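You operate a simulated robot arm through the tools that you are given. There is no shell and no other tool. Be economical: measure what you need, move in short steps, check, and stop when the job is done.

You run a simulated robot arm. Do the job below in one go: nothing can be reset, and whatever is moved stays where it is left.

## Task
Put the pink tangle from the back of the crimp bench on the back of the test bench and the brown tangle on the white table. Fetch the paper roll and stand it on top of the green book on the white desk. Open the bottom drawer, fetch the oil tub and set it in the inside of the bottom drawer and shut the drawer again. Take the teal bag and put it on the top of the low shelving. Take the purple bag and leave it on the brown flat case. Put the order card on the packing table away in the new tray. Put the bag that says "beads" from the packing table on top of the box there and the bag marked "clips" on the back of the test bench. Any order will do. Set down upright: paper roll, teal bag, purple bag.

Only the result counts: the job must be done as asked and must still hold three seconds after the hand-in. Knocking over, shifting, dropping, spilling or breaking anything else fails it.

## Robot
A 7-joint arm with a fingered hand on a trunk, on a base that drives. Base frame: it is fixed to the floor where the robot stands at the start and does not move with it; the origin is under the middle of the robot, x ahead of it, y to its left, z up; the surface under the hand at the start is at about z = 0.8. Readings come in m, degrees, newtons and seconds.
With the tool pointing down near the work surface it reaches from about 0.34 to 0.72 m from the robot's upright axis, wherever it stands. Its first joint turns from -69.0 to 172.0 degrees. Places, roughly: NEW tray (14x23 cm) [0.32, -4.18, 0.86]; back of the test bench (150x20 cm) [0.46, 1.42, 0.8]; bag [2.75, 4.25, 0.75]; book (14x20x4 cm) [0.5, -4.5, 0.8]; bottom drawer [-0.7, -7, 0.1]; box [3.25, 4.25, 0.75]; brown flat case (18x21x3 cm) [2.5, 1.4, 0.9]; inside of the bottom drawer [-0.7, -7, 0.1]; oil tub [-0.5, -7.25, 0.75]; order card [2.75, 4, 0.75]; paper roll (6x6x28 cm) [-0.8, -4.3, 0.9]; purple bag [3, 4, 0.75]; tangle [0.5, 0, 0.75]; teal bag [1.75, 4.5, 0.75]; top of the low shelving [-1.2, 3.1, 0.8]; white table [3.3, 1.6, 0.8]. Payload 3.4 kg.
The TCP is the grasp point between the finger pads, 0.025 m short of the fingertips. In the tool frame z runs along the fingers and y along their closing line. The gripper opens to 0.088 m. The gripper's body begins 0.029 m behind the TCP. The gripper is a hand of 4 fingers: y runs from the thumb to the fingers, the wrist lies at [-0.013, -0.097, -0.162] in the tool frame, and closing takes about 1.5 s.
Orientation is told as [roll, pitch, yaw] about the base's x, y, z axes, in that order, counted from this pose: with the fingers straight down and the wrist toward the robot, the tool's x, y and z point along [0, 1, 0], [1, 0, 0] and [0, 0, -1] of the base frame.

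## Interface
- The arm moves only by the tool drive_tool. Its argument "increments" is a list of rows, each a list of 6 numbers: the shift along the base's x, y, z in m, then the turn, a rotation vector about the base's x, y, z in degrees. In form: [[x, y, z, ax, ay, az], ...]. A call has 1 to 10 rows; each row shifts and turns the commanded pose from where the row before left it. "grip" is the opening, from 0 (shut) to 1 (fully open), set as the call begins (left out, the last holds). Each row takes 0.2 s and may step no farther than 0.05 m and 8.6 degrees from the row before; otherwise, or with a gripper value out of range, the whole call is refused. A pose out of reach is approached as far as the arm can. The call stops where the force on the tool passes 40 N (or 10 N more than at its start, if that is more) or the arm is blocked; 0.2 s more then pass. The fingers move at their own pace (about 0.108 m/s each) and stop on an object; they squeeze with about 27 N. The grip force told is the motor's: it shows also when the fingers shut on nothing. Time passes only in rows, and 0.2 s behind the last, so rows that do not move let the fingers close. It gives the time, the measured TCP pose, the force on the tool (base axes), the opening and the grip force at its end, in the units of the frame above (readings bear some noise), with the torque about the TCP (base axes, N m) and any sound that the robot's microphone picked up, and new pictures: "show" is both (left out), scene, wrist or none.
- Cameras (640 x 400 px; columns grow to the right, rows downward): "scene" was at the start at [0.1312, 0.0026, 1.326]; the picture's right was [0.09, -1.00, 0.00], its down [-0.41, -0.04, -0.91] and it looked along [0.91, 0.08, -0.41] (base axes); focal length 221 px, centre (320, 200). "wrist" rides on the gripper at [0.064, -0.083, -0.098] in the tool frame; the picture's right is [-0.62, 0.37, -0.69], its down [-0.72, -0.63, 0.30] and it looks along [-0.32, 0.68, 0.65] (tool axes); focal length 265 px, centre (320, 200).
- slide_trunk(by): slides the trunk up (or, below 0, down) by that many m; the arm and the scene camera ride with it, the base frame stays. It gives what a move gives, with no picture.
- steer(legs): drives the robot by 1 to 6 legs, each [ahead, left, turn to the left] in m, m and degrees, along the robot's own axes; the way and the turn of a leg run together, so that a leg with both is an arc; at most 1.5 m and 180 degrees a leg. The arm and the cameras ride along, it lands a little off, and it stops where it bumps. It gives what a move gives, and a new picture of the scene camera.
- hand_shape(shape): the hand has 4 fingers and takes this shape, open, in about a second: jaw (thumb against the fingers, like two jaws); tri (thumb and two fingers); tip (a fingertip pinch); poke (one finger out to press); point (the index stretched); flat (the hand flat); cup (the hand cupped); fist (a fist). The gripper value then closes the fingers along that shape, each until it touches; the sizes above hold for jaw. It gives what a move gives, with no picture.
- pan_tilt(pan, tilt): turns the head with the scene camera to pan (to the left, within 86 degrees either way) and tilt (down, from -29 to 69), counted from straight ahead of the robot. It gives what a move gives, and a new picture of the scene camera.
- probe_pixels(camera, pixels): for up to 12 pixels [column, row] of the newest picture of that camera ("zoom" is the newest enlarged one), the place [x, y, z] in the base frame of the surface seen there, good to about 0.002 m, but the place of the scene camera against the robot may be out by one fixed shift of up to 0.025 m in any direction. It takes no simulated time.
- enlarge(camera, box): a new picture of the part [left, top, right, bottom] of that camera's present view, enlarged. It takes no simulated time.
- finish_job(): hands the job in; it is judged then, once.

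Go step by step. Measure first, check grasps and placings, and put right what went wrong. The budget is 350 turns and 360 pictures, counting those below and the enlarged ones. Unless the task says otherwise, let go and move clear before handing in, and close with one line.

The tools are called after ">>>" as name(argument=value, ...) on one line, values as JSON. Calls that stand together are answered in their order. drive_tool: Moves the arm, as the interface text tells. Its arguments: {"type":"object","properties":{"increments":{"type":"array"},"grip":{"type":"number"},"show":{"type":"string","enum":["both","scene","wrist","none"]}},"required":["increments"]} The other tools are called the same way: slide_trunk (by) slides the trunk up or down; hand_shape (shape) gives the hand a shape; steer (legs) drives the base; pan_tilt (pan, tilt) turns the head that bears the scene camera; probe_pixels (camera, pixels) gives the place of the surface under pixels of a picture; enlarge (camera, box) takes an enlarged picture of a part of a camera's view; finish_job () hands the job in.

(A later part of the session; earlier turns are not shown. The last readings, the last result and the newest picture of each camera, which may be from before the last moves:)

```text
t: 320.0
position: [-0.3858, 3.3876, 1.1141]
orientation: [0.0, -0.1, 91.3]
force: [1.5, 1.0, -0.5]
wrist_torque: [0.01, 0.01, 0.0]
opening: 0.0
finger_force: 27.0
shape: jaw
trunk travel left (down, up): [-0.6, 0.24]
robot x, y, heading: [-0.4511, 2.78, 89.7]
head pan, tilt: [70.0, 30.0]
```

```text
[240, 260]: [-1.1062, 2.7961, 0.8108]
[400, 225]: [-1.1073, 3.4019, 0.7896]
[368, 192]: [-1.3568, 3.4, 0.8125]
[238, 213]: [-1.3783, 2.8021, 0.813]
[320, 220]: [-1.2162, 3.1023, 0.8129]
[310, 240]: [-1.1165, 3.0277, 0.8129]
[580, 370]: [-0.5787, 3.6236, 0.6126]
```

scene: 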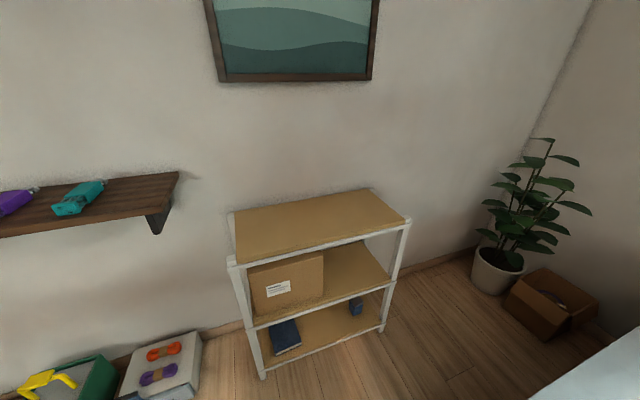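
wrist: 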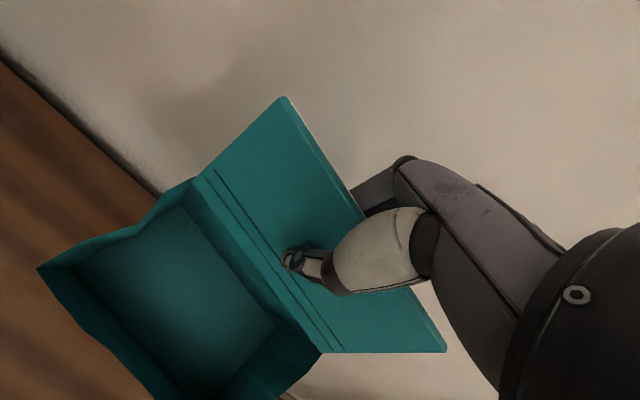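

Shelving top spans x -1.37…-1.10, y 2.80…3.40, z≈0.7985. I turn to face it.

>>> steer(legs=[[0, 0, 90], [0.18, -0.13, 0]])

>>> pan_tilt(pan=12, tilt=45)

```text
t: 325.4
position: [-1.2299, 3.0013, 1.1147]
orientation: [-0.1, -0.1, 179.5]
force: [-0.3, 0.7, -1.0]
wrist_torque: [0.02, 0.0, 0.0]
opening: 0.0
finger_force: 26.5
shape: jaw
trunk travel left (down, up): [-0.6, 0.24]
robot x, y, heading: [-0.6305, 2.9163, 178.2]
head pan, tilt: [70.0, 30.0]
```

scene: 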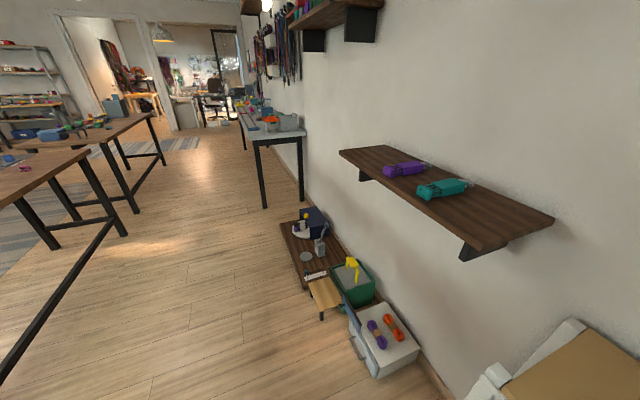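

```text
t: 326.7
position: [-1.2294, 2.9996, 1.1143]
orientation: [-0.1, -0.2, 179.5]
force: [-0.1, 0.0, -0.9]
wrist_torque: [-0.02, 0.01, 0.0]
opening: 0.0001
finger_force: 26.7
shape: jaw
trunk travel left (down, up): [-0.6, 0.24]
robot x, y, heading: [-0.6274, 2.9234, 178.3]
head pan, tilt: [12.0, 45.0]
```

scene: 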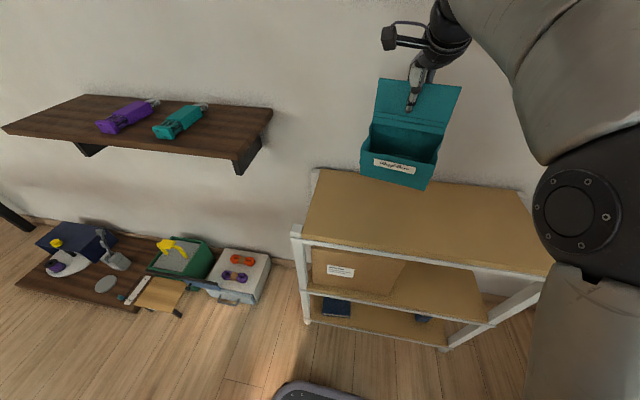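

>>> drive_tool(increments=[[-0.02, 0.015, -0.03, 0, 0, 0], [-0.02, 0.015, -0.04, 0, 0, 0], [0, 0, -0.04, 0, 0, 0], [0, 0, -0.02, 0, 0, 0], [0, 0, 0, 0, 0, 0]], show="scene")

>>> enlarge(camera="scene", box=[300, 70, 500, 230])

```text
t: 327.9
position: [-1.2688, 3.031, 0.9849]
orientation: [-0.1, -0.1, 179.5]
force: [-0.6, -0.9, -1.2]
wrist_torque: [0.0, 0.01, 0.06]
opening: 0.0
finger_force: 26.5
shape: jaw
trunk travel left (down, up): [-0.6, 0.24]
robot x, y, heading: [-0.625, 2.9164, 178.4]
head pan, tilt: [12.0, 45.0]
```

scene: 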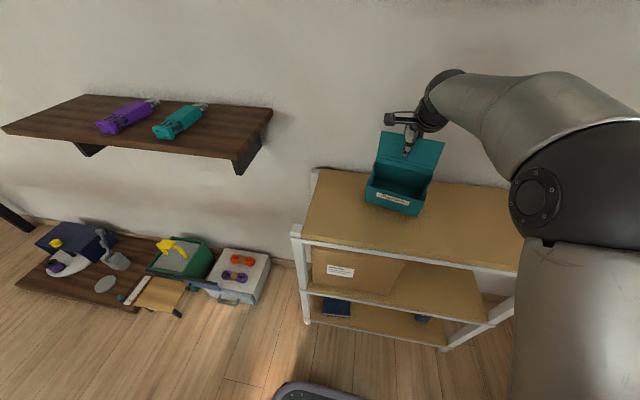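

```text
2.50 times, centred on (400, 150) of scene
```

zoom: 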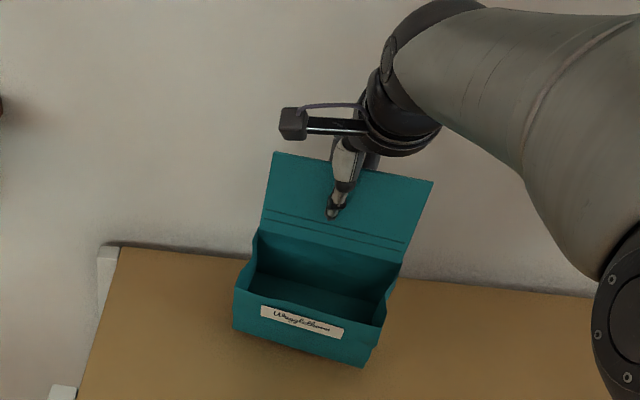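

>>> probe_pixels(camera="zoom", pixels=[[236, 325], [362, 362], [275, 155], [430, 185]])

>>> drive_tool(increments=[[0, 0, -0.015, 0, 0, 0], [0, 0, -0.008, 0, 0, 0], [0, 0, -0.005, 0, 0, 0], [0, 0, -0.004, 0, 0, 0], [0, 0, 0, 0, 0, 0]], show="none")

```text
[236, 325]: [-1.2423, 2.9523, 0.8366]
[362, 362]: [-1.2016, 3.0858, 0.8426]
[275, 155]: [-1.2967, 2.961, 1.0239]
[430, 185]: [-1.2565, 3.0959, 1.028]
```

```text
t: 329.1
position: [-1.2689, 3.0311, 0.9526]
orientation: [-0.1, -0.1, 179.6]
force: [-1.0, -1.3, 0.4]
wrist_torque: [-0.06, 0.01, 0.0]
opening: 0.0002
finger_force: 26.9
shape: jaw
trunk travel left (down, up): [-0.6, 0.24]
robot x, y, heading: [-0.6255, 2.9223, 178.5]
head pan, tilt: [12.0, 45.0]
```

>>> drive_tool(increments=[[0, 0, -0.003, 0, 0, 0], [0, 0, -0.002, 0, 0, 0], [0, 0, 0, 0, 0, 0]], show="none")

```text
t: 329.9
position: [-1.2687, 3.0308, 0.9491]
orientation: [0.0, -0.4, 179.5]
force: [-0.7, 0.9, 6.2]
wrist_torque: [0.03, 0.05, 0.01]
opening: 0.0001
finger_force: 27.2
shape: jaw
trunk travel left (down, up): [-0.6, 0.24]
robot x, y, heading: [-0.6274, 2.9182, 178.4]
head pan, tilt: [12.0, 45.0]
```

Light contact. I release.

>>> drive_tool(increments=[[0, 0, 0, 0, 0, 0], [0, 0, 0, 0, 0, 0], [0, 0, 0, 0, 0, 0], [0, 0, 0, 0, 0, 0], [0, 0, 0, 0, 0, 0]], grip=0.8, show="none")

>>> drive_tool(increments=[[0, 0, 0.04, 0, 0, 0], [0, 0, 0.045, 0, 0, 0], [0, 0, 0.045, 0, 0, 0], [0.02, 0, 0.03, 0, 0, 0]], grip=1, show="scene")

>>> enlarge(camera="scene", box=[300, 70, 500, 230])

```text
t: 331.1
position: [-1.2685, 3.0311, 0.9482]
orientation: [-0.1, -0.1, 179.5]
force: [0.6, -0.4, -0.2]
wrist_torque: [0.0, 0.05, -0.01]
opening: 0.0704
finger_force: 0.1
shape: jaw
trunk travel left (down, up): [-0.6, 0.24]
robot x, y, heading: [-0.6279, 2.9203, 178.3]
head pan, tilt: [12.0, 45.0]
```

```text
t: 332.1
position: [-1.2458, 3.0304, 1.1087]
orientation: [0.0, -0.3, 179.5]
force: [1.0, 0.5, -0.2]
wrist_torque: [-0.01, 0.04, -0.02]
opening: 0.0876
finger_force: 0.1
shape: jaw
trunk travel left (down, up): [-0.6, 0.24]
robot x, y, heading: [-0.628, 2.9175, 178.6]
head pan, tilt: [12.0, 45.0]
```

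scene: 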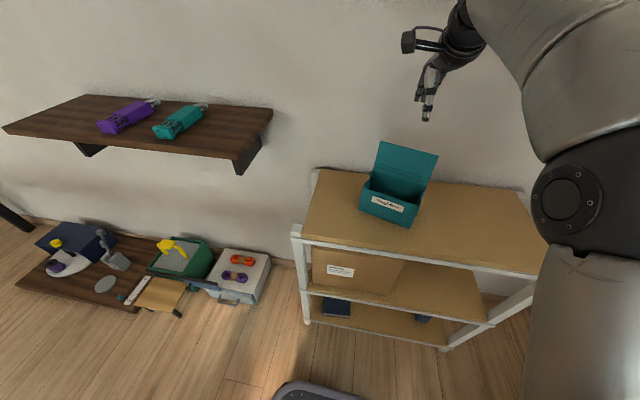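

```text
2.50 times, centred on (400, 150) of scene
```

zoom: 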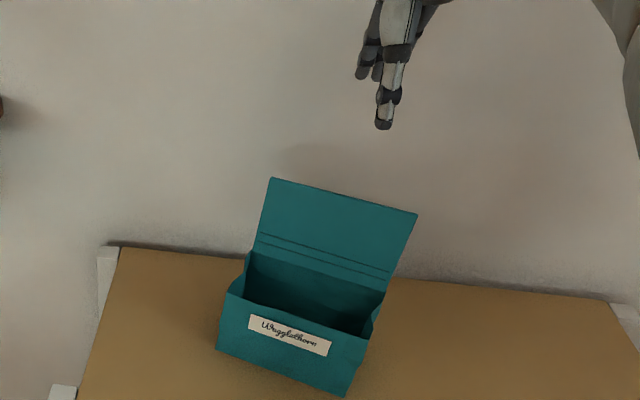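

Teal bag stands on the shelving. Now back for the order card at about (2.87, 4.105).

>>> steer(legs=[[-0.2, 0.17, 0], [0, 0, -88.4], [0, -1.1, 0], [0, -1.1, 0], [0, -1.02, 0]])

```text
t: 353.0
position: [2.8603, 3.4818, 1.1079]
orientation: [0.0, -0.2, 92.0]
force: [0.5, 0.6, -0.2]
wrist_torque: [0.01, -0.02, -0.02]
opening: 0.0879
finger_force: 0.1
shape: jaw
trunk travel left (down, up): [-0.6, 0.24]
robot x, y, heading: [2.7779, 2.8504, 91.0]
head pan, tilt: [12.0, 45.0]
```

scene: 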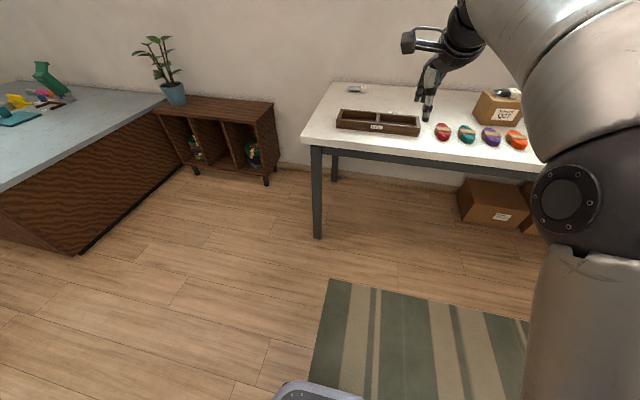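

>>> steer(legs=[[0.59, -0.01, -1.5]])

>>> drive_tool(increments=[[0, 0, -0.04, 0, 0, 0], [0, 0, -0.03, 0, 0, 0], [0, 0, 0, 0, 0, 0]], show="wrist")

```text
t: 356.3
position: [2.8803, 4.0703, 1.1078]
orientation: [-0.2, -0.2, 90.8]
force: [-0.6, -0.1, 0.8]
wrist_torque: [0.01, -0.03, 0.02]
opening: 0.0879
finger_force: 0.1
shape: jaw
trunk travel left (down, up): [-0.6, 0.24]
robot x, y, heading: [2.7828, 3.4464, 89.9]
head pan, tilt: [12.0, 45.0]
```

scene: 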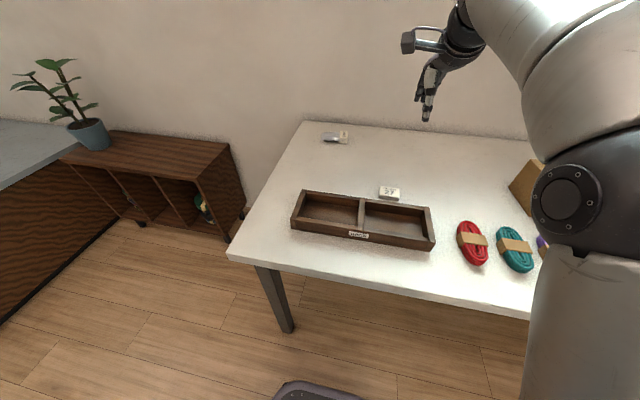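

```text
t: 357.1
position: [2.8795, 4.0698, 1.0367]
orientation: [0.0, -0.2, 90.9]
force: [-0.5, 0.5, -0.7]
wrist_torque: [0.04, -0.03, 0.0]
opening: 0.0878
finger_force: 0.1
shape: jaw
trunk travel left (down, up): [-0.6, 0.24]
robot x, y, heading: [2.7832, 3.4459, 89.8]
head pan, tilt: [12.0, 45.0]
```

wrist: 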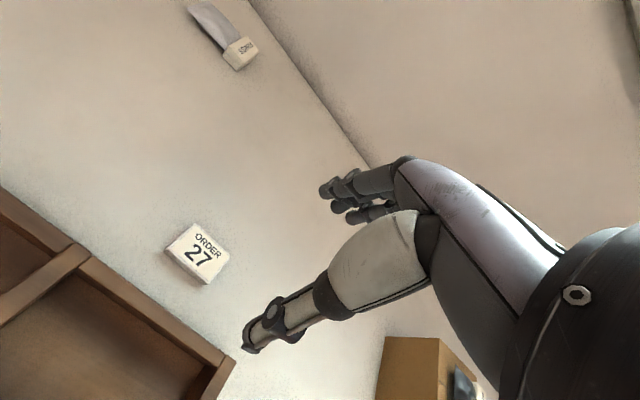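

>>> probe_pixels(camera="wrist", pixels=[[192, 226], [228, 256], [168, 250], [205, 280], [197, 252], [180, 265], [80, 250], [230, 365]])

>>> enlarge(camera="wrist", box=[140, 200, 260, 300])

```text
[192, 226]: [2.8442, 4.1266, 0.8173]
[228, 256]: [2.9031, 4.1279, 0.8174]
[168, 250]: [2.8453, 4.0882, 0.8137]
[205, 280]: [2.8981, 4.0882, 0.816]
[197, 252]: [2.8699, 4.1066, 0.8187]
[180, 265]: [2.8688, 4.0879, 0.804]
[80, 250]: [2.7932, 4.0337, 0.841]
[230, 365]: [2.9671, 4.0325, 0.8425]
```

```text
4.00 times, centred on (200, 250) of wrist
```

zoom: 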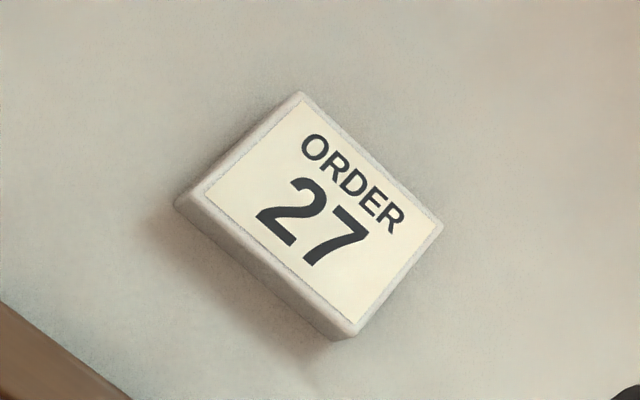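

The card spans x 2.844–2.903, y 4.088–4.128, top 0.8175. I grasp it across y.

>>> drive_tool(increments=[[-0.003, 0.019, -0.045, 0, 0, 0], [-0.003, 0.019, -0.045, 0, 0, 0], [0, 0, -0.045, 0, 0, 0], [0, 0, -0.04, 0, 0, 0], [0, 0, -0.025, 0, 0, 0], [0, 0, -0.01, 0, 0, 0], [0, 0, 0, 0, 0, 0]], grip=0.8, show="wrist")

>>> drive_tool(increments=[[0, 0, 0, 0, 0, 0], [0, 0, 0, 0, 0, 0], [0, 0, 0, 0, 0, 0], [0, 0, 0, 0, 0, 0], [0, 0, 0, 0, 0, 0], [0, 0, 0, 0, 0, 0]], grip=0, show="none")

>>> drive_tool(increments=[[0, 0, 0.04, 0, 0, 0], [0, 0, 0.045, 0, 0, 0], [0, 0, 0.045, 0, 0, 0], [0, 0, 0.045, 0, 0, 0], [0, -0.02, 0.045, 0, 0, 0], [0, -0.04, 0.02, 0, 0, 0], [0, 0, 0, 0, 0, 0]], show="wrist")

```text
t: 358.7
position: [2.8755, 4.1078, 0.8266]
orientation: [-0.1, -0.3, 90.8]
force: [0.4, -0.1, -0.8]
wrist_torque: [-0.03, 0.01, 0.01]
opening: 0.0706
finger_force: 0.0
shape: jaw
trunk travel left (down, up): [-0.6, 0.24]
robot x, y, heading: [2.7838, 3.4447, 89.7]
head pan, tilt: [12.0, 45.0]
```

wrist: 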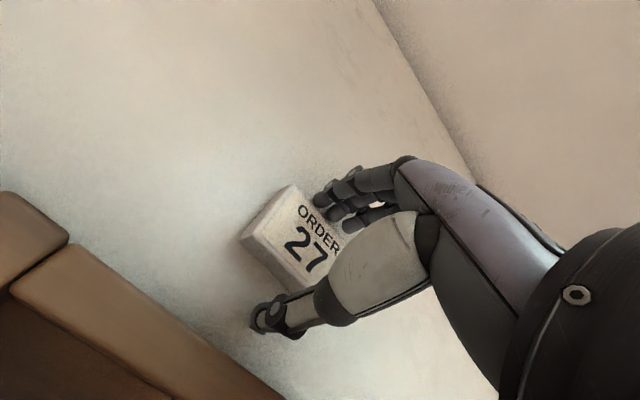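

```text
t: 360.1
position: [2.8745, 4.1087, 0.8266]
orientation: [0.0, -0.2, 90.8]
force: [0.1, -0.2, 0.1]
wrist_torque: [-0.01, 0.0, -0.01]
opening: 0.038
finger_force: 26.8
shape: jaw
trunk travel left (down, up): [-0.6, 0.24]
robot x, y, heading: [2.7822, 3.4422, 89.9]
head pan, tilt: [12.0, 45.0]
```

```text
t: 361.7
position: [2.8736, 4.0513, 1.0691]
orientation: [-0.1, -0.1, 90.9]
force: [-0.3, -0.4, 0.0]
wrist_torque: [0.03, 0.04, 0.02]
opening: 0.0379
finger_force: 27.2
shape: jaw
trunk travel left (down, up): [-0.6, 0.24]
robot x, y, heading: [2.7785, 3.4426, 89.9]
head pan, tilt: [12.0, 45.0]
```

wrist: 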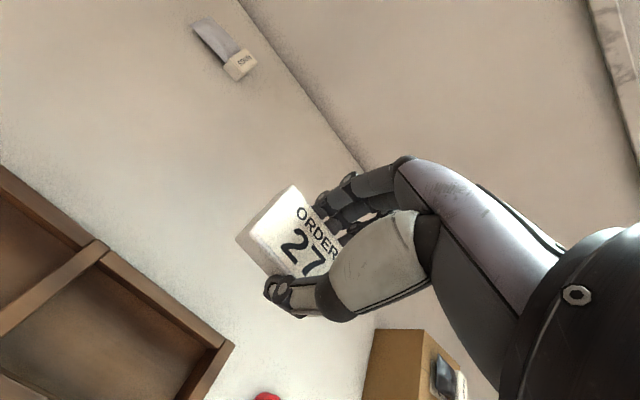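

Card held. I back off and head for the other room: first to x≈-0.3, then face -y.

>>> steer(legs=[[-0.72, 0, 0], [0, 1.05, 0], [0, 1.05, 0], [0, 1.0, 0], [0, 0, 180]])

>>> pan_tilt(pan=15, tilt=25)

```text
t: 387.9
position: [-0.4004, 2.0377, 1.0704]
orientation: [-0.1, -0.2, -87.1]
force: [0.1, -0.7, -0.1]
wrist_torque: [-0.05, 0.0, -0.01]
opening: 0.0374
finger_force: 27.6
shape: jaw
trunk travel left (down, up): [-0.6, 0.24]
robot x, y, heading: [-0.3331, 2.6461, -88.4]
head pan, tilt: [12.0, 45.0]
```

scene: 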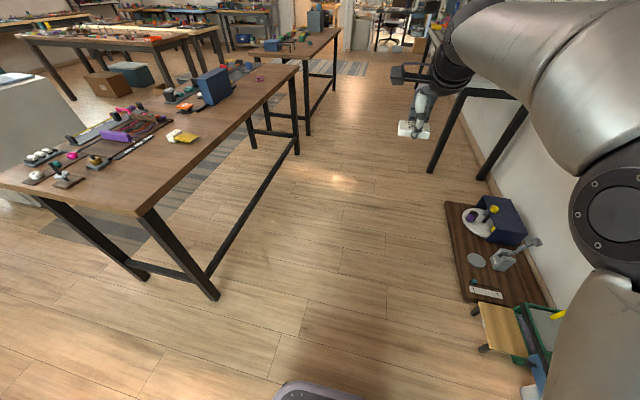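

```text
t: 388.7
position: [-0.4015, 2.0385, 1.0712]
orientation: [-0.1, -0.1, -87.0]
force: [-0.3, 0.0, 0.6]
wrist_torque: [-0.03, 0.01, -0.03]
opening: 0.0373
finger_force: 26.4
shape: jaw
trunk travel left (down, up): [-0.6, 0.24]
robot x, y, heading: [-0.3333, 2.647, -88.2]
head pan, tilt: [15.0, 25.0]
```

scene: 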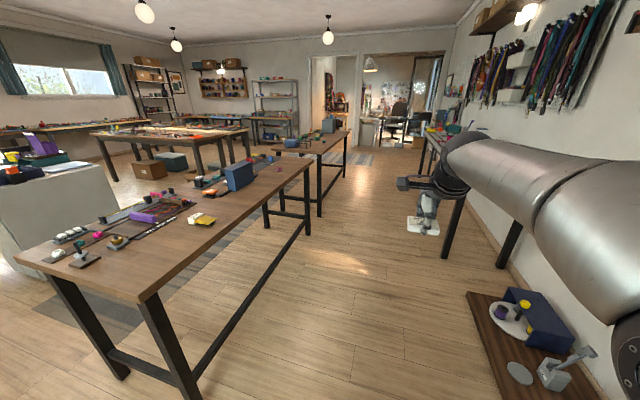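

>>> probe_pixels(camera="scene", pixels=[[362, 120], [440, 110], [395, 170], [400, 145], [370, 150], [440, 175], [445, 225], [330, 150], [318, 145], [415, 130], [375, 118], [500, 260]])

>>> enlarge(camera="scene", box=[300, 40, 480, 160])

```text
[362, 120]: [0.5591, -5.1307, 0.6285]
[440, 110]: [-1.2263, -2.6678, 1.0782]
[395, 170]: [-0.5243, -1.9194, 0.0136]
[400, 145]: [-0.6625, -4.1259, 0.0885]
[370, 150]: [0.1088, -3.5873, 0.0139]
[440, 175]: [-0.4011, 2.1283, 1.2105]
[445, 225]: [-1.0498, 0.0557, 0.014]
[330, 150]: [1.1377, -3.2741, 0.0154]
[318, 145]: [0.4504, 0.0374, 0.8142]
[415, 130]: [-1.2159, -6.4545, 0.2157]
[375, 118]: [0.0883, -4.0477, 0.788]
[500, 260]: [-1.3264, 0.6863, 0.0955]
```

```text
3.33 times, centred on (390, 100) of scene
```

zoom: 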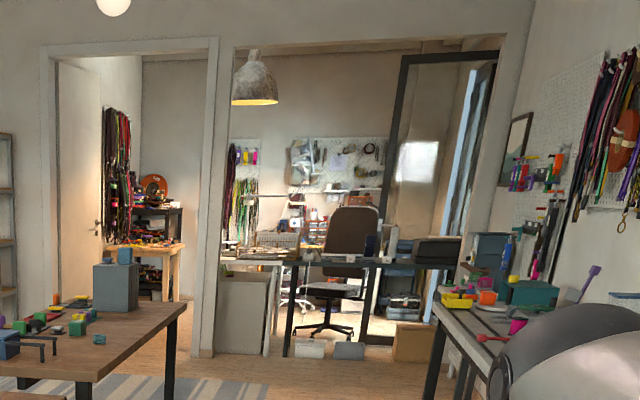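

The corridor is clear. I drive down it about 4 m.

>>> steer(legs=[[0, 0.12, -1.7], [1.3, 0, 0], [1.3, 0, 0], [1.3, 0, 0]])

>>> enlarge(camera="scene", box=[120, 60, 440, 260])

```text
t: 408.0
position: [-0.268, -1.7872, 1.0694]
orientation: [-0.1, -0.2, -88.8]
force: [0.2, 0.3, -0.2]
wrist_torque: [-0.01, 0.03, 0.03]
opening: 0.0371
finger_force: 27.1
shape: jaw
trunk travel left (down, up): [-0.6, 0.24]
robot x, y, heading: [-0.179, -1.1789, -89.8]
head pan, tilt: [15.0, 25.0]
```

scene: 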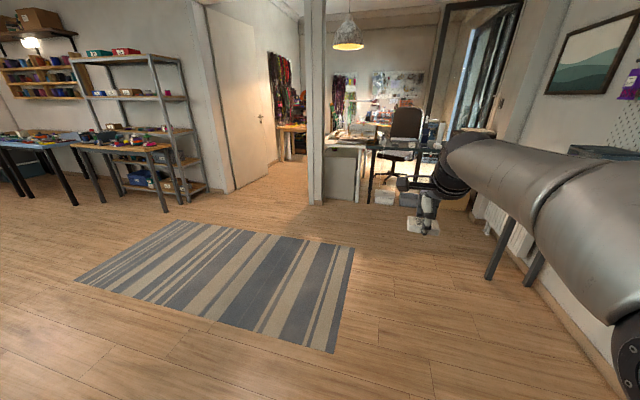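

```text
2.00 times, centred on (280, 160) of scene
```

zoom: 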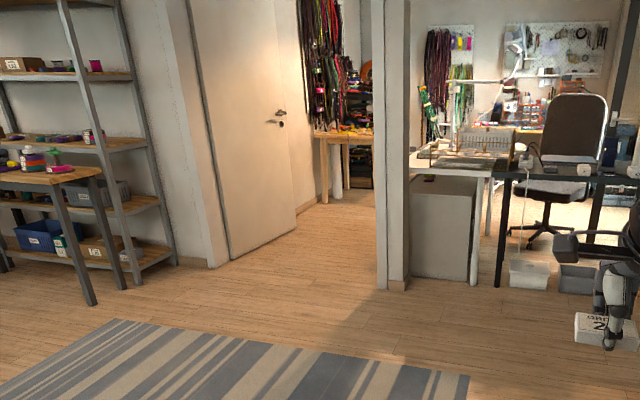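

>>> probe_pixels(camera="scene", pixels=[[320, 190], [355, 142], [335, 195], [372, 200], [380, 145], [350, 200], [440, 205], [515, 225], [365, 148], [400, 120]])

>>> enlarge(camera="scene", box=[310, 90, 450, 210])

```text
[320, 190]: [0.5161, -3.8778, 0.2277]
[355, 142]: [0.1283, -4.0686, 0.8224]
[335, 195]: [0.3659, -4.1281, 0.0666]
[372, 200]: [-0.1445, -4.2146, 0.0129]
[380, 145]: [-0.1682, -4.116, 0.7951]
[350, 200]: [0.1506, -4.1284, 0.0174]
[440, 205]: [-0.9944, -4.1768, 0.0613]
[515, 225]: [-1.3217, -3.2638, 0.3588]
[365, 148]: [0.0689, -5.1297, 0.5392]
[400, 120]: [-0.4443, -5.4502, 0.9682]
```

```text
3.33 times, centred on (380, 150) of scene
```

zoom: 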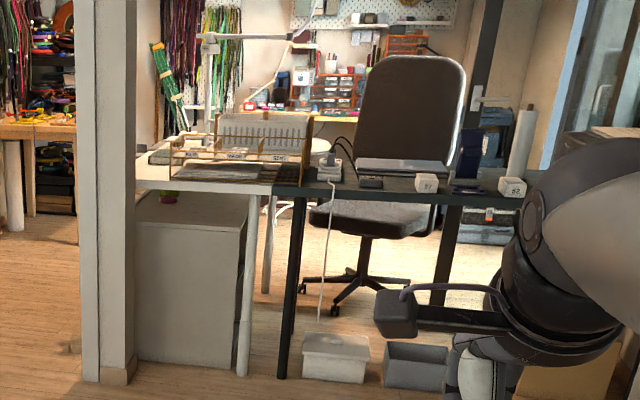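

The white desk is behind the pillar (x≥0.36), dark desk to its right. I go forward and look from nearer.

>>> steer(legs=[[1.0, 0.05, 0], [0.95, 0.05, 0]])

>>> pan_tilt(pan=22, tilt=35)

```text
t: 417.7
position: [-0.155, -3.7249, 1.0704]
orientation: [-0.1, -0.1, -88.1]
force: [-0.4, -0.7, 0.4]
wrist_torque: [-0.02, 0.06, 0.0]
opening: 0.037
finger_force: 27.5
shape: jaw
trunk travel left (down, up): [-0.6, 0.24]
robot x, y, heading: [-0.0784, -3.1192, -89.0]
head pan, tilt: [15.0, 25.0]
```

scene: 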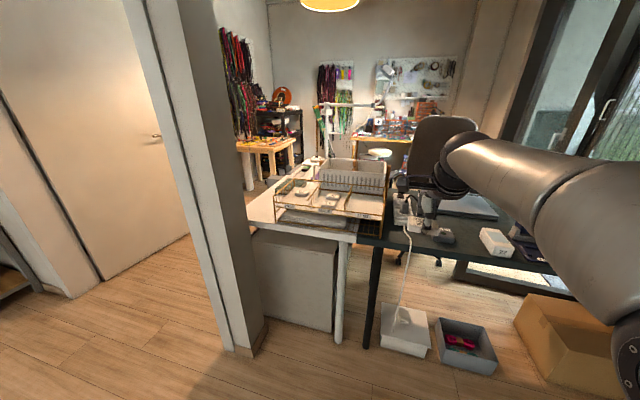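

```text
t: 418.4
position: [-0.156, -3.7242, 1.0695]
orientation: [0.0, -0.1, -88.1]
force: [0.6, -0.4, -0.3]
wrist_torque: [0.01, 0.01, 0.02]
opening: 0.0373
finger_force: 26.5
shape: jaw
trunk travel left (down, up): [-0.6, 0.24]
robot x, y, heading: [-0.0778, -3.117, -89.3]
head pan, tilt: [22.0, 35.0]
```

scene: 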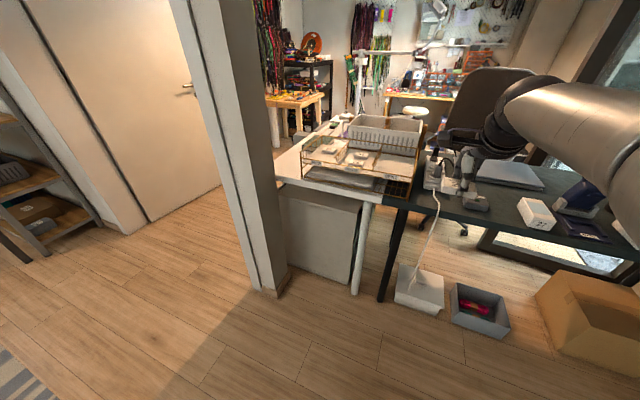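

>>> enlarge(camera="scene", box=[265, 90, 465, 220])

>>> probe_pixels(camera="zoom", pixels=[[100, 165], [180, 180], [250, 210], [310, 210], [380, 240], [60, 285], [430, 190], [330, 130], [100, 210], [440, 240]])

```text
3.08 times, centred on (365, 155) of scene
```

zoom: 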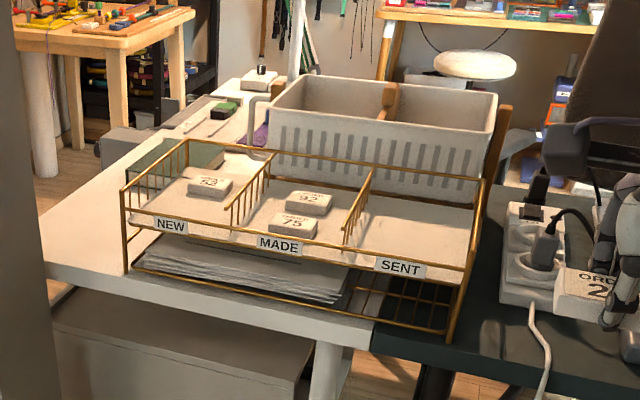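

```text
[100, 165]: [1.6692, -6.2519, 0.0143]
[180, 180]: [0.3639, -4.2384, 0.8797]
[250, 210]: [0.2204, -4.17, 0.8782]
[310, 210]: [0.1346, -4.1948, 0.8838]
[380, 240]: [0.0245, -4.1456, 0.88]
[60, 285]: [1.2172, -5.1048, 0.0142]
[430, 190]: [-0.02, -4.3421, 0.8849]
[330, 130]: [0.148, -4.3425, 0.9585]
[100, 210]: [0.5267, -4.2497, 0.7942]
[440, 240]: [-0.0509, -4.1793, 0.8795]
```

>>> probe_pixels(camera="zoom", pixels=[[210, 180], [195, 187], [228, 190], [215, 178], [140, 205], [240, 205], [185, 142], [262, 165], [128, 190], [170, 225], [175, 205], [225, 215]])

>>> probe_pixels(camera="scene", pixels=[[270, 290], [285, 270], [250, 150], [355, 285], [262, 120]])

```text
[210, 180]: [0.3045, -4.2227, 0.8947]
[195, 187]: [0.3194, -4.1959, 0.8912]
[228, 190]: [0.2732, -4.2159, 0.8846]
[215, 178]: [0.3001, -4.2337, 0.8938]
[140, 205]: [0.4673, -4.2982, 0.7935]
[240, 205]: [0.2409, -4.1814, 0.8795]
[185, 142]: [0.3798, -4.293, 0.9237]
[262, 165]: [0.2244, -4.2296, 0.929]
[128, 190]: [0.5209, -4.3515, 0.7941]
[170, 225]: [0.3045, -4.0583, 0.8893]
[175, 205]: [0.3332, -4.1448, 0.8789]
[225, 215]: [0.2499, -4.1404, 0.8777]
```

```text
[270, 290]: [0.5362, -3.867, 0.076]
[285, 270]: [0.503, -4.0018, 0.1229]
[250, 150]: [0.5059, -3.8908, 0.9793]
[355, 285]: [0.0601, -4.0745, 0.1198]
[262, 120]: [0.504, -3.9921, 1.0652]
```

The NEW tray floor is z≈0.8645; card 73 sits at its back (y≈-4.23), leaving room in front at (0.313, -4.136). I place the base at about (0.39, -3.43), short of the pillar.

>>> steer(legs=[[0, 0.46, 0], [0.28, 0, -0.7]])

>>> drive_tool(increments=[[0, 0, 0, 0, 0, 0]], show="wrist")

```text
t: 422.8
position: [0.3028, -3.9956, 1.0695]
orientation: [-0.1, -0.1, -89.0]
force: [1.3, -0.7, -0.4]
wrist_torque: [0.05, -0.01, 0.01]
opening: 0.0372
finger_force: 27.2
shape: jaw
trunk travel left (down, up): [-0.6, 0.24]
robot x, y, heading: [0.3917, -3.388, -90.1]
head pan, tilt: [22.0, 35.0]
```

scene: 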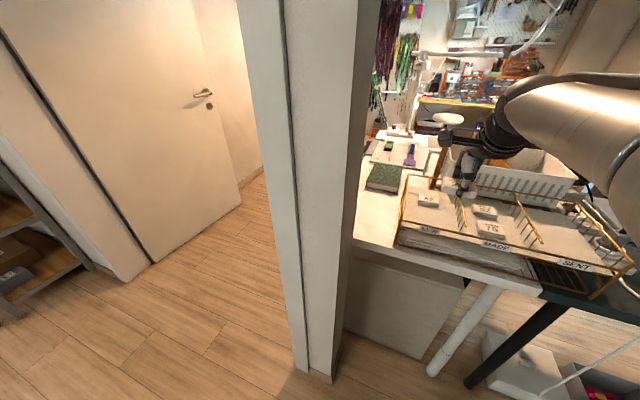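

```text
t: 423.2
position: [0.3013, -3.9945, 1.0712]
orientation: [-0.1, -0.1, -89.1]
force: [0.3, 0.5, -0.1]
wrist_torque: [-0.01, 0.0, 0.02]
opening: 0.0372
finger_force: 27.2
shape: jaw
trunk travel left (down, up): [-0.6, 0.24]
robot x, y, heading: [0.3936, -3.3885, -90.2]
head pan, tilt: [22.0, 35.0]
```

wrist: 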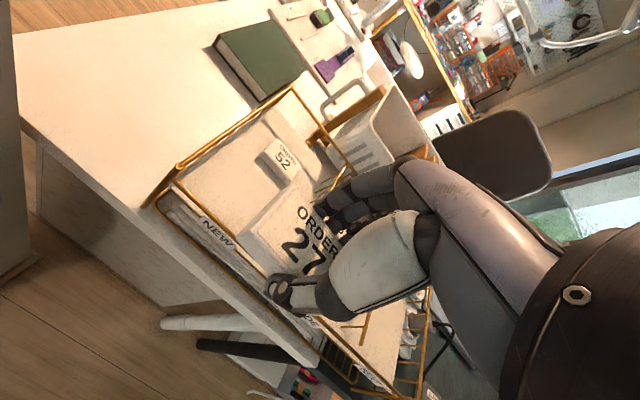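

>>> probe_pixels(camera="wrist", pixels=[[268, 160], [285, 140], [300, 160], [283, 178], [200, 195], [240, 200], [215, 222], [165, 200], [240, 130], [300, 100], [340, 155], [235, 165]])

```text
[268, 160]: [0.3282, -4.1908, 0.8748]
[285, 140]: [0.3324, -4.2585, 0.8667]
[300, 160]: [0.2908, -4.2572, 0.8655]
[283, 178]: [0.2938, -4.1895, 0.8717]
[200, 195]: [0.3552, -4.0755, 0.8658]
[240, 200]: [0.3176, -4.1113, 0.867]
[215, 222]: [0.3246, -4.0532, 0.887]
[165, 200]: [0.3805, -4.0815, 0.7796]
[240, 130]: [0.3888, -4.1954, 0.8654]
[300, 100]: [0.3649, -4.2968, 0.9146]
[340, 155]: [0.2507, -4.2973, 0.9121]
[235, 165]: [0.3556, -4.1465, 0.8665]
```

Tray floor 0.866; free zone y -4.06…-4.185. I lower the card at (0.313, -4.12).

>>> drive_tool(increments=[[0.004, -0.045, 0, 0, 0, 0], [0.004, -0.045, -0.02, 0, 0, 0], [0.004, -0.035, -0.03, 0, 0, 0], [0, 0, -0.04, 0, 0, 0], [0, 0, -0.03, 0, 0, 0], [0, 0, 0, 0, 0, 0]], show="wrist")

```text
t: 424.6
position: [0.3107, -4.0874, 0.9494]
orientation: [-0.1, -0.1, -89.1]
force: [0.8, -0.5, -2.0]
wrist_torque: [0.0, -0.03, -0.03]
opening: 0.0371
finger_force: 26.8
shape: jaw
out of reach, approached as far as the arm can: row 2, 3
trunk travel left (down, up): [-0.6, 0.24]
robot x, y, heading: [0.3912, -3.386, -90.0]
head pan, tilt: [22.0, 35.0]
```

wrist: 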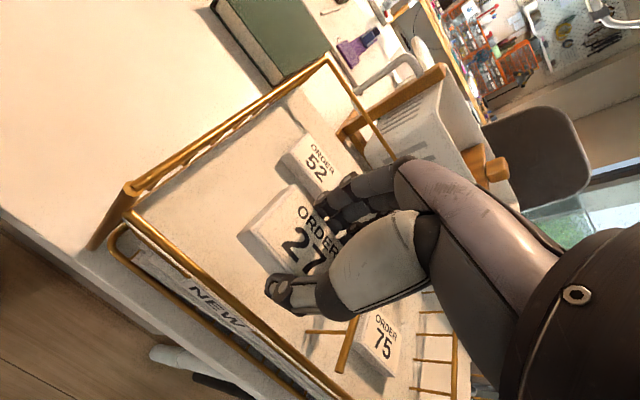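

>>> steer(legs=[[0.035, 0, 0]])

>>> drive_tool(increments=[[0.001, 0, -0.02, 0, 0, 0], [0, 0, 0, 0, 0, 0]], show="wrist")

```text
t: 425.4
position: [0.3101, -4.1236, 0.9499]
orientation: [-0.1, -0.1, -89.1]
force: [0.1, 0.7, -1.2]
wrist_torque: [0.02, 0.02, 0.01]
opening: 0.0369
finger_force: 27.0
shape: jaw
trunk travel left (down, up): [-0.6, 0.24]
robot x, y, heading: [0.3923, -3.4213, -90.2]
head pan, tilt: [22.0, 35.0]
```

scene: 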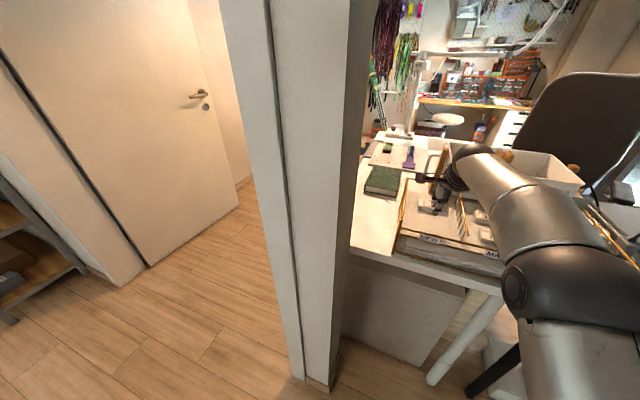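

```text
t: 426.0
position: [0.3126, -4.1224, 0.9298]
orientation: [-0.1, -0.3, -89.0]
force: [-0.1, -0.8, 0.4]
wrist_torque: [-0.01, 0.01, 0.0]
opening: 0.0371
finger_force: 27.1
shape: jaw
trunk travel left (down, up): [-0.6, 0.24]
robot x, y, heading: [0.3907, -3.4246, -90.1]
head pan, tilt: [22.0, 35.0]
```

wrist: 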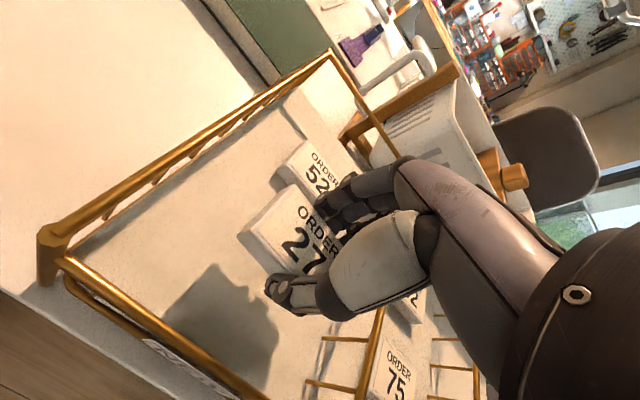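

>>> drive_tool(increments=[[0, 0.003, -0.02, 0, 0, 0], [0, 0.002, -0.012, 0, 0, 0], [0, 0, -0.004, 0, 0, 0], [0, 0, 0, 0, 0, 0]], show="wrist")

```text
t: 427.0
position: [0.3106, -4.1174, 0.8926]
orientation: [-0.1, -0.2, -89.1]
force: [0.3, 0.9, -1.0]
wrist_torque: [-0.01, -0.01, -0.03]
opening: 0.0368
finger_force: 26.9
shape: jaw
trunk travel left (down, up): [-0.6, 0.24]
robot x, y, heading: [0.3901, -3.4248, -90.5]
head pan, tilt: [22.0, 35.0]
```

wrist: 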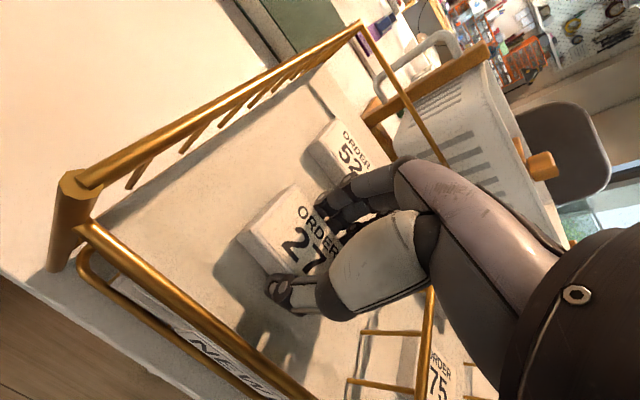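

Just at the tray floor. I release partly open and lift.

>>> drive_tool(increments=[[0, 0, -0.001, 0, 0, 0], [0, 0, 0, 0, 0, 0], [0, 0, 0, 0, 0, 0], [0, 0, 0, 0, 0, 0]], grip=0.65, show="none")

>>> drive_tool(increments=[[0, 0, 0.03, 0, 0, 0], [0, 0, 0.04, 0, 0, 0], [0, 0, 0.04, 0, 0, 0], [0, 0.03, 0.04, 0, 0, 0], [0, 0, 0, 0, 0, 0]], show="wrist")

```text
t: 428.0
position: [0.312, -4.1172, 0.8935]
orientation: [-0.1, -0.2, -89.1]
force: [0.6, -0.3, -0.6]
wrist_torque: [-0.01, 0.01, -0.01]
opening: 0.0571
finger_force: 0.2
shape: jaw
trunk travel left (down, up): [-0.6, 0.24]
robot x, y, heading: [0.3952, -3.4247, -90.3]
head pan, tilt: [22.0, 35.0]
```

```text
t: 429.2
position: [0.3114, -4.091, 1.0431]
orientation: [-0.1, 0.0, -89.1]
force: [-0.2, -0.3, 0.2]
wrist_torque: [0.02, -0.02, -0.02]
opening: 0.0571
finger_force: 0.0
shape: jaw
trunk travel left (down, up): [-0.6, 0.24]
robot x, y, heading: [0.3943, -3.4248, -90.1]
head pan, tilt: [22.0, 35.0]
```

wrist: 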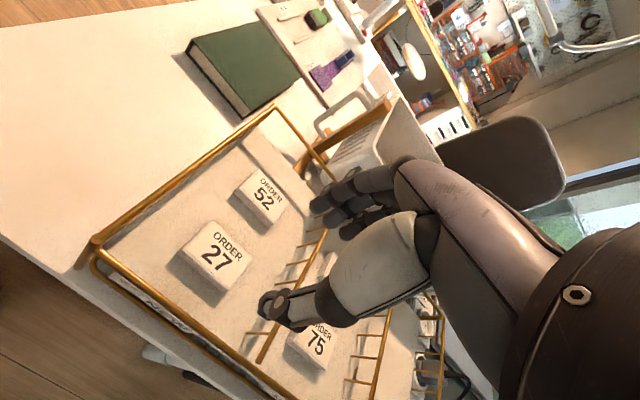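

The card lies in the NEW tray. I measure the green book.

>>> probe_pixels(camera="wrist", pixels=[[195, 45], [258, 22], [298, 80], [240, 110], [245, 65], [200, 65], [300, 45], [225, 100], [275, 40]])

```text
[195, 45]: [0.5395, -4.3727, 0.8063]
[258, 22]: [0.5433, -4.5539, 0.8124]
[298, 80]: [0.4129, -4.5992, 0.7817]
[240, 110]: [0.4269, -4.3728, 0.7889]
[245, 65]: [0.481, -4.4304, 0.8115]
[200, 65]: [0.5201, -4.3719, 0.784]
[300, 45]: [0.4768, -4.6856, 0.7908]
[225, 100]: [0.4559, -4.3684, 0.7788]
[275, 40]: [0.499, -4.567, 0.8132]
```

Book top: x 0.415–0.545, y -4.37…-4.57, z 0.812. Now the paper roll on the dark desk: I back off, go right and look.

>>> steer(legs=[[-0.25, 0, 0], [0, -1.0, 0]])

>>> pan_tilt(pan=5, tilt=40)

```text
t: 435.8
position: [-0.6767, -3.839, 1.0437]
orientation: [-0.1, -0.2, -89.5]
force: [0.1, -1.1, 0.6]
wrist_torque: [-0.01, -0.01, -0.02]
opening: 0.0571
finger_force: 0.0
shape: jaw
trunk travel left (down, up): [-0.6, 0.24]
robot x, y, heading: [-0.5908, -3.1721, -90.6]
head pan, tilt: [22.0, 35.0]
```

scene: 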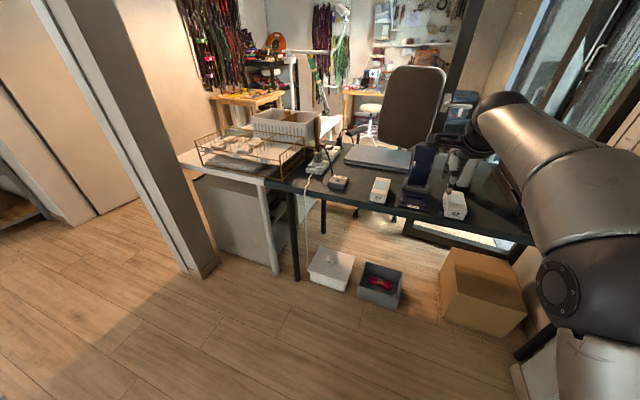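

```text
t: 436.6
position: [-0.6759, -3.8393, 1.0449]
orientation: [-0.1, -0.2, -89.5]
force: [-0.1, 0.6, 0.4]
wrist_torque: [0.0, 0.02, 0.06]
opening: 0.0569
finger_force: 0.1
shape: jaw
trunk travel left (down, up): [-0.6, 0.24]
robot x, y, heading: [-0.5906, -3.1753, -90.5]
head pan, tilt: [5.0, 40.0]
```

scene: 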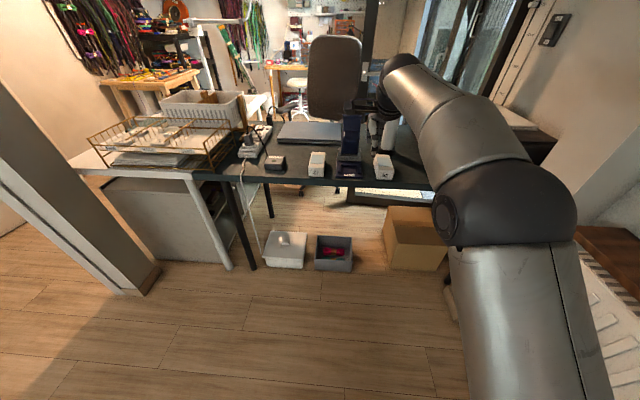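

>>> enlarge(camera="scene", box=[300, 80, 440, 200])

>>> drive_tool(increments=[[0, 0, 0.03, 0, 0, 0]], grip=1, show="wrist")

>>> probe_pixels(camera="scene", pixels=[[388, 140], [388, 125], [372, 128], [412, 240], [330, 255], [285, 250], [340, 185], [384, 175], [410, 185]])

```text
3.33 times, centred on (370, 140) of scene
```

zoom: 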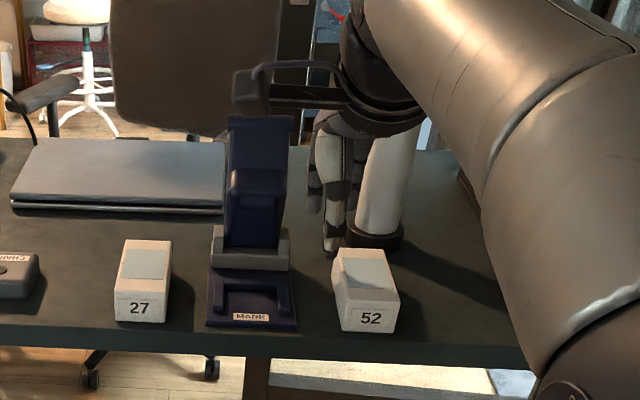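

```text
t: 437.0
position: [-0.6754, -3.8392, 1.0739]
orientation: [-0.2, -0.1, -89.5]
force: [0.8, 0.6, -0.1]
wrist_torque: [0.01, 0.03, 0.02]
opening: 0.0876
finger_force: 0.1
shape: jaw
trunk travel left (down, up): [-0.6, 0.24]
robot x, y, heading: [-0.5902, -3.173, -90.5]
head pan, tilt: [5.0, 40.0]
```

wrist: 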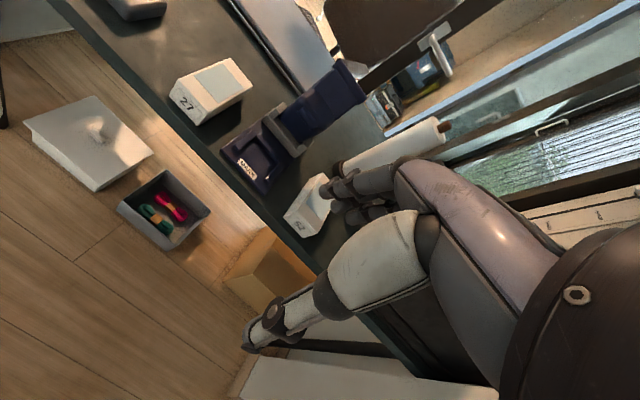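

```text
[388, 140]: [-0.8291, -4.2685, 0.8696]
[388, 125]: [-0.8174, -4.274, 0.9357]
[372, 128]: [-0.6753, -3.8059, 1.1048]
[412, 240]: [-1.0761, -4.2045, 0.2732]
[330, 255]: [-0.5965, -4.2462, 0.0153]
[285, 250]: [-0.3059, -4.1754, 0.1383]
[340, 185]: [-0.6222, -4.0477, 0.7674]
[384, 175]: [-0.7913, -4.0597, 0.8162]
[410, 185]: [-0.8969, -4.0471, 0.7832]
```

>>> enlarge(camera="wrist", box=[300, 90, 480, 220])

>>> probe_pixels(camera="wrist", pixels=[[350, 168], [400, 142], [432, 122], [440, 140], [444, 128], [425, 140], [310, 200], [340, 120]])

```text
3.08 times, centred on (390, 155) of wrist
```

zoom: 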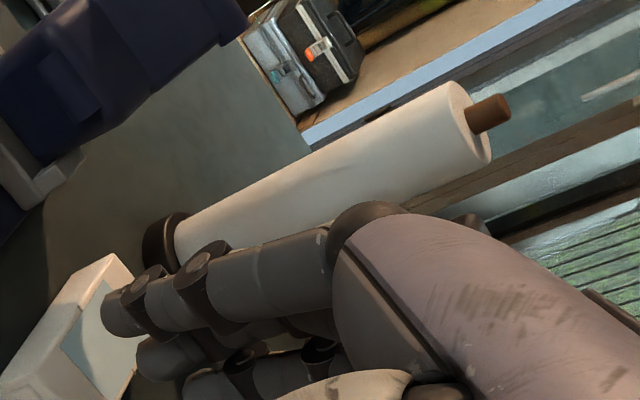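

```text
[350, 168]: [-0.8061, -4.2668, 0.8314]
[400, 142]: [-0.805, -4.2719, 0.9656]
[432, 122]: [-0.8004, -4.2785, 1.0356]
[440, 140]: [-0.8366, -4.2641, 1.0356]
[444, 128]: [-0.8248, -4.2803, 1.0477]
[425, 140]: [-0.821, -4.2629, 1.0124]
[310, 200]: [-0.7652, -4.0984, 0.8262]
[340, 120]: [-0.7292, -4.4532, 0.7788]
```

The roll stands on a spindle stand: rod sticks out of its top, so it must be lifted ~0.3 m straight up. I raise the trunk and move above for a top grasp.

>>> slide_trunk(by=0.22)

>>> steer(legs=[[0.3, -0.14, 0.5]])

>>> drive_tool(increments=[[0, 0, 0, 0, 0, 0]], show="wrist")

```text
t: 439.3
position: [-0.6761, -3.8396, 1.2937]
orientation: [0.0, -0.1, -89.5]
force: [-0.2, -0.3, 0.2]
wrist_torque: [-0.01, 0.01, -0.01]
opening: 0.0878
finger_force: 0.1
shape: jaw
trunk travel left (down, up): [-0.82, 0.02]
robot x, y, heading: [-0.5957, -3.1737, -90.4]
head pan, tilt: [5.0, 40.0]
```

```text
t: 441.5
position: [-0.8061, -4.1457, 1.2946]
orientation: [-0.1, -0.2, -88.7]
force: [-0.3, -0.9, -0.1]
wrist_torque: [0.02, 0.04, -0.03]
opening: 0.088
finger_force: 0.1
shape: jaw
trunk travel left (down, up): [-0.82, 0.02]
robot x, y, heading: [-0.731, -3.4766, -89.8]
head pan, tilt: [5.0, 40.0]
```

scene: 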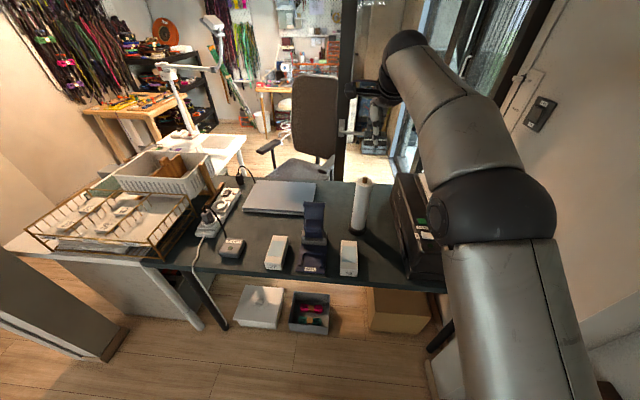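

```text
t: 441.9
position: [-0.8058, -4.1446, 1.2942]
orientation: [-0.1, -0.2, -88.7]
force: [-0.4, 0.1, 0.0]
wrist_torque: [-0.01, -0.01, 0.0]
opening: 0.088
finger_force: 0.1
shape: jaw
trunk travel left (down, up): [-0.82, 0.02]
robot x, y, heading: [-0.7343, -3.475, -89.9]
head pan, tilt: [5.0, 40.0]
```

wrist: 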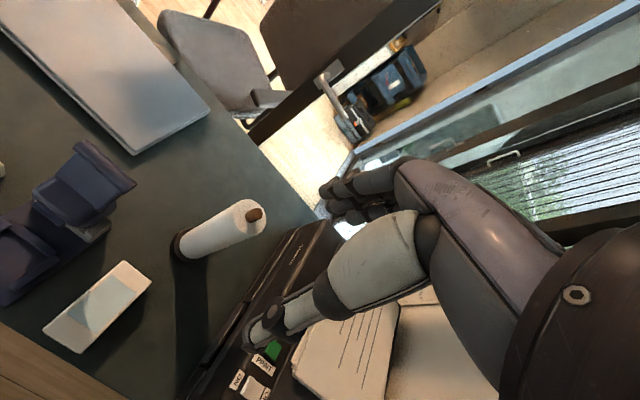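

>>> enlarge(camera="wrist", box=[150, 180, 310, 280])

>>> probe_pixels(camera="zoom", pixels=[[415, 130], [420, 150], [380, 100], [365, 150], [455, 150], [420, 200], [380, 85], [130, 310], [180, 340], [340, 110], [400, 220], [100, 290]])

```text
4.00 times, centred on (230, 230) of wrist
```

zoom: 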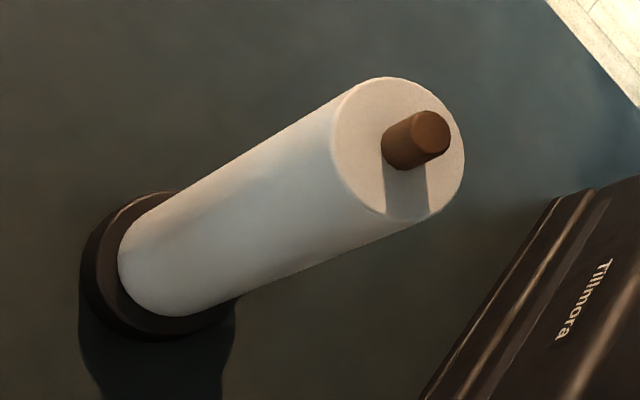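

```text
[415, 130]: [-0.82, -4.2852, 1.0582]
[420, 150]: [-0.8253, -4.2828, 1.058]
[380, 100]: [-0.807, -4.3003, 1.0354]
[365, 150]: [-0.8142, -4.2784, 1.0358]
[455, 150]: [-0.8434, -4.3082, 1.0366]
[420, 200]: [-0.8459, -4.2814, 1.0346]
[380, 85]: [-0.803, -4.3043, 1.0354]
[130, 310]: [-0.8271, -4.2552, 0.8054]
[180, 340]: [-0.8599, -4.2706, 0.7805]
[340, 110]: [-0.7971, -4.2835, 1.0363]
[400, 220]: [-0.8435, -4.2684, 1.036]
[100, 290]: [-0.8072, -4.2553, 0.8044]
```

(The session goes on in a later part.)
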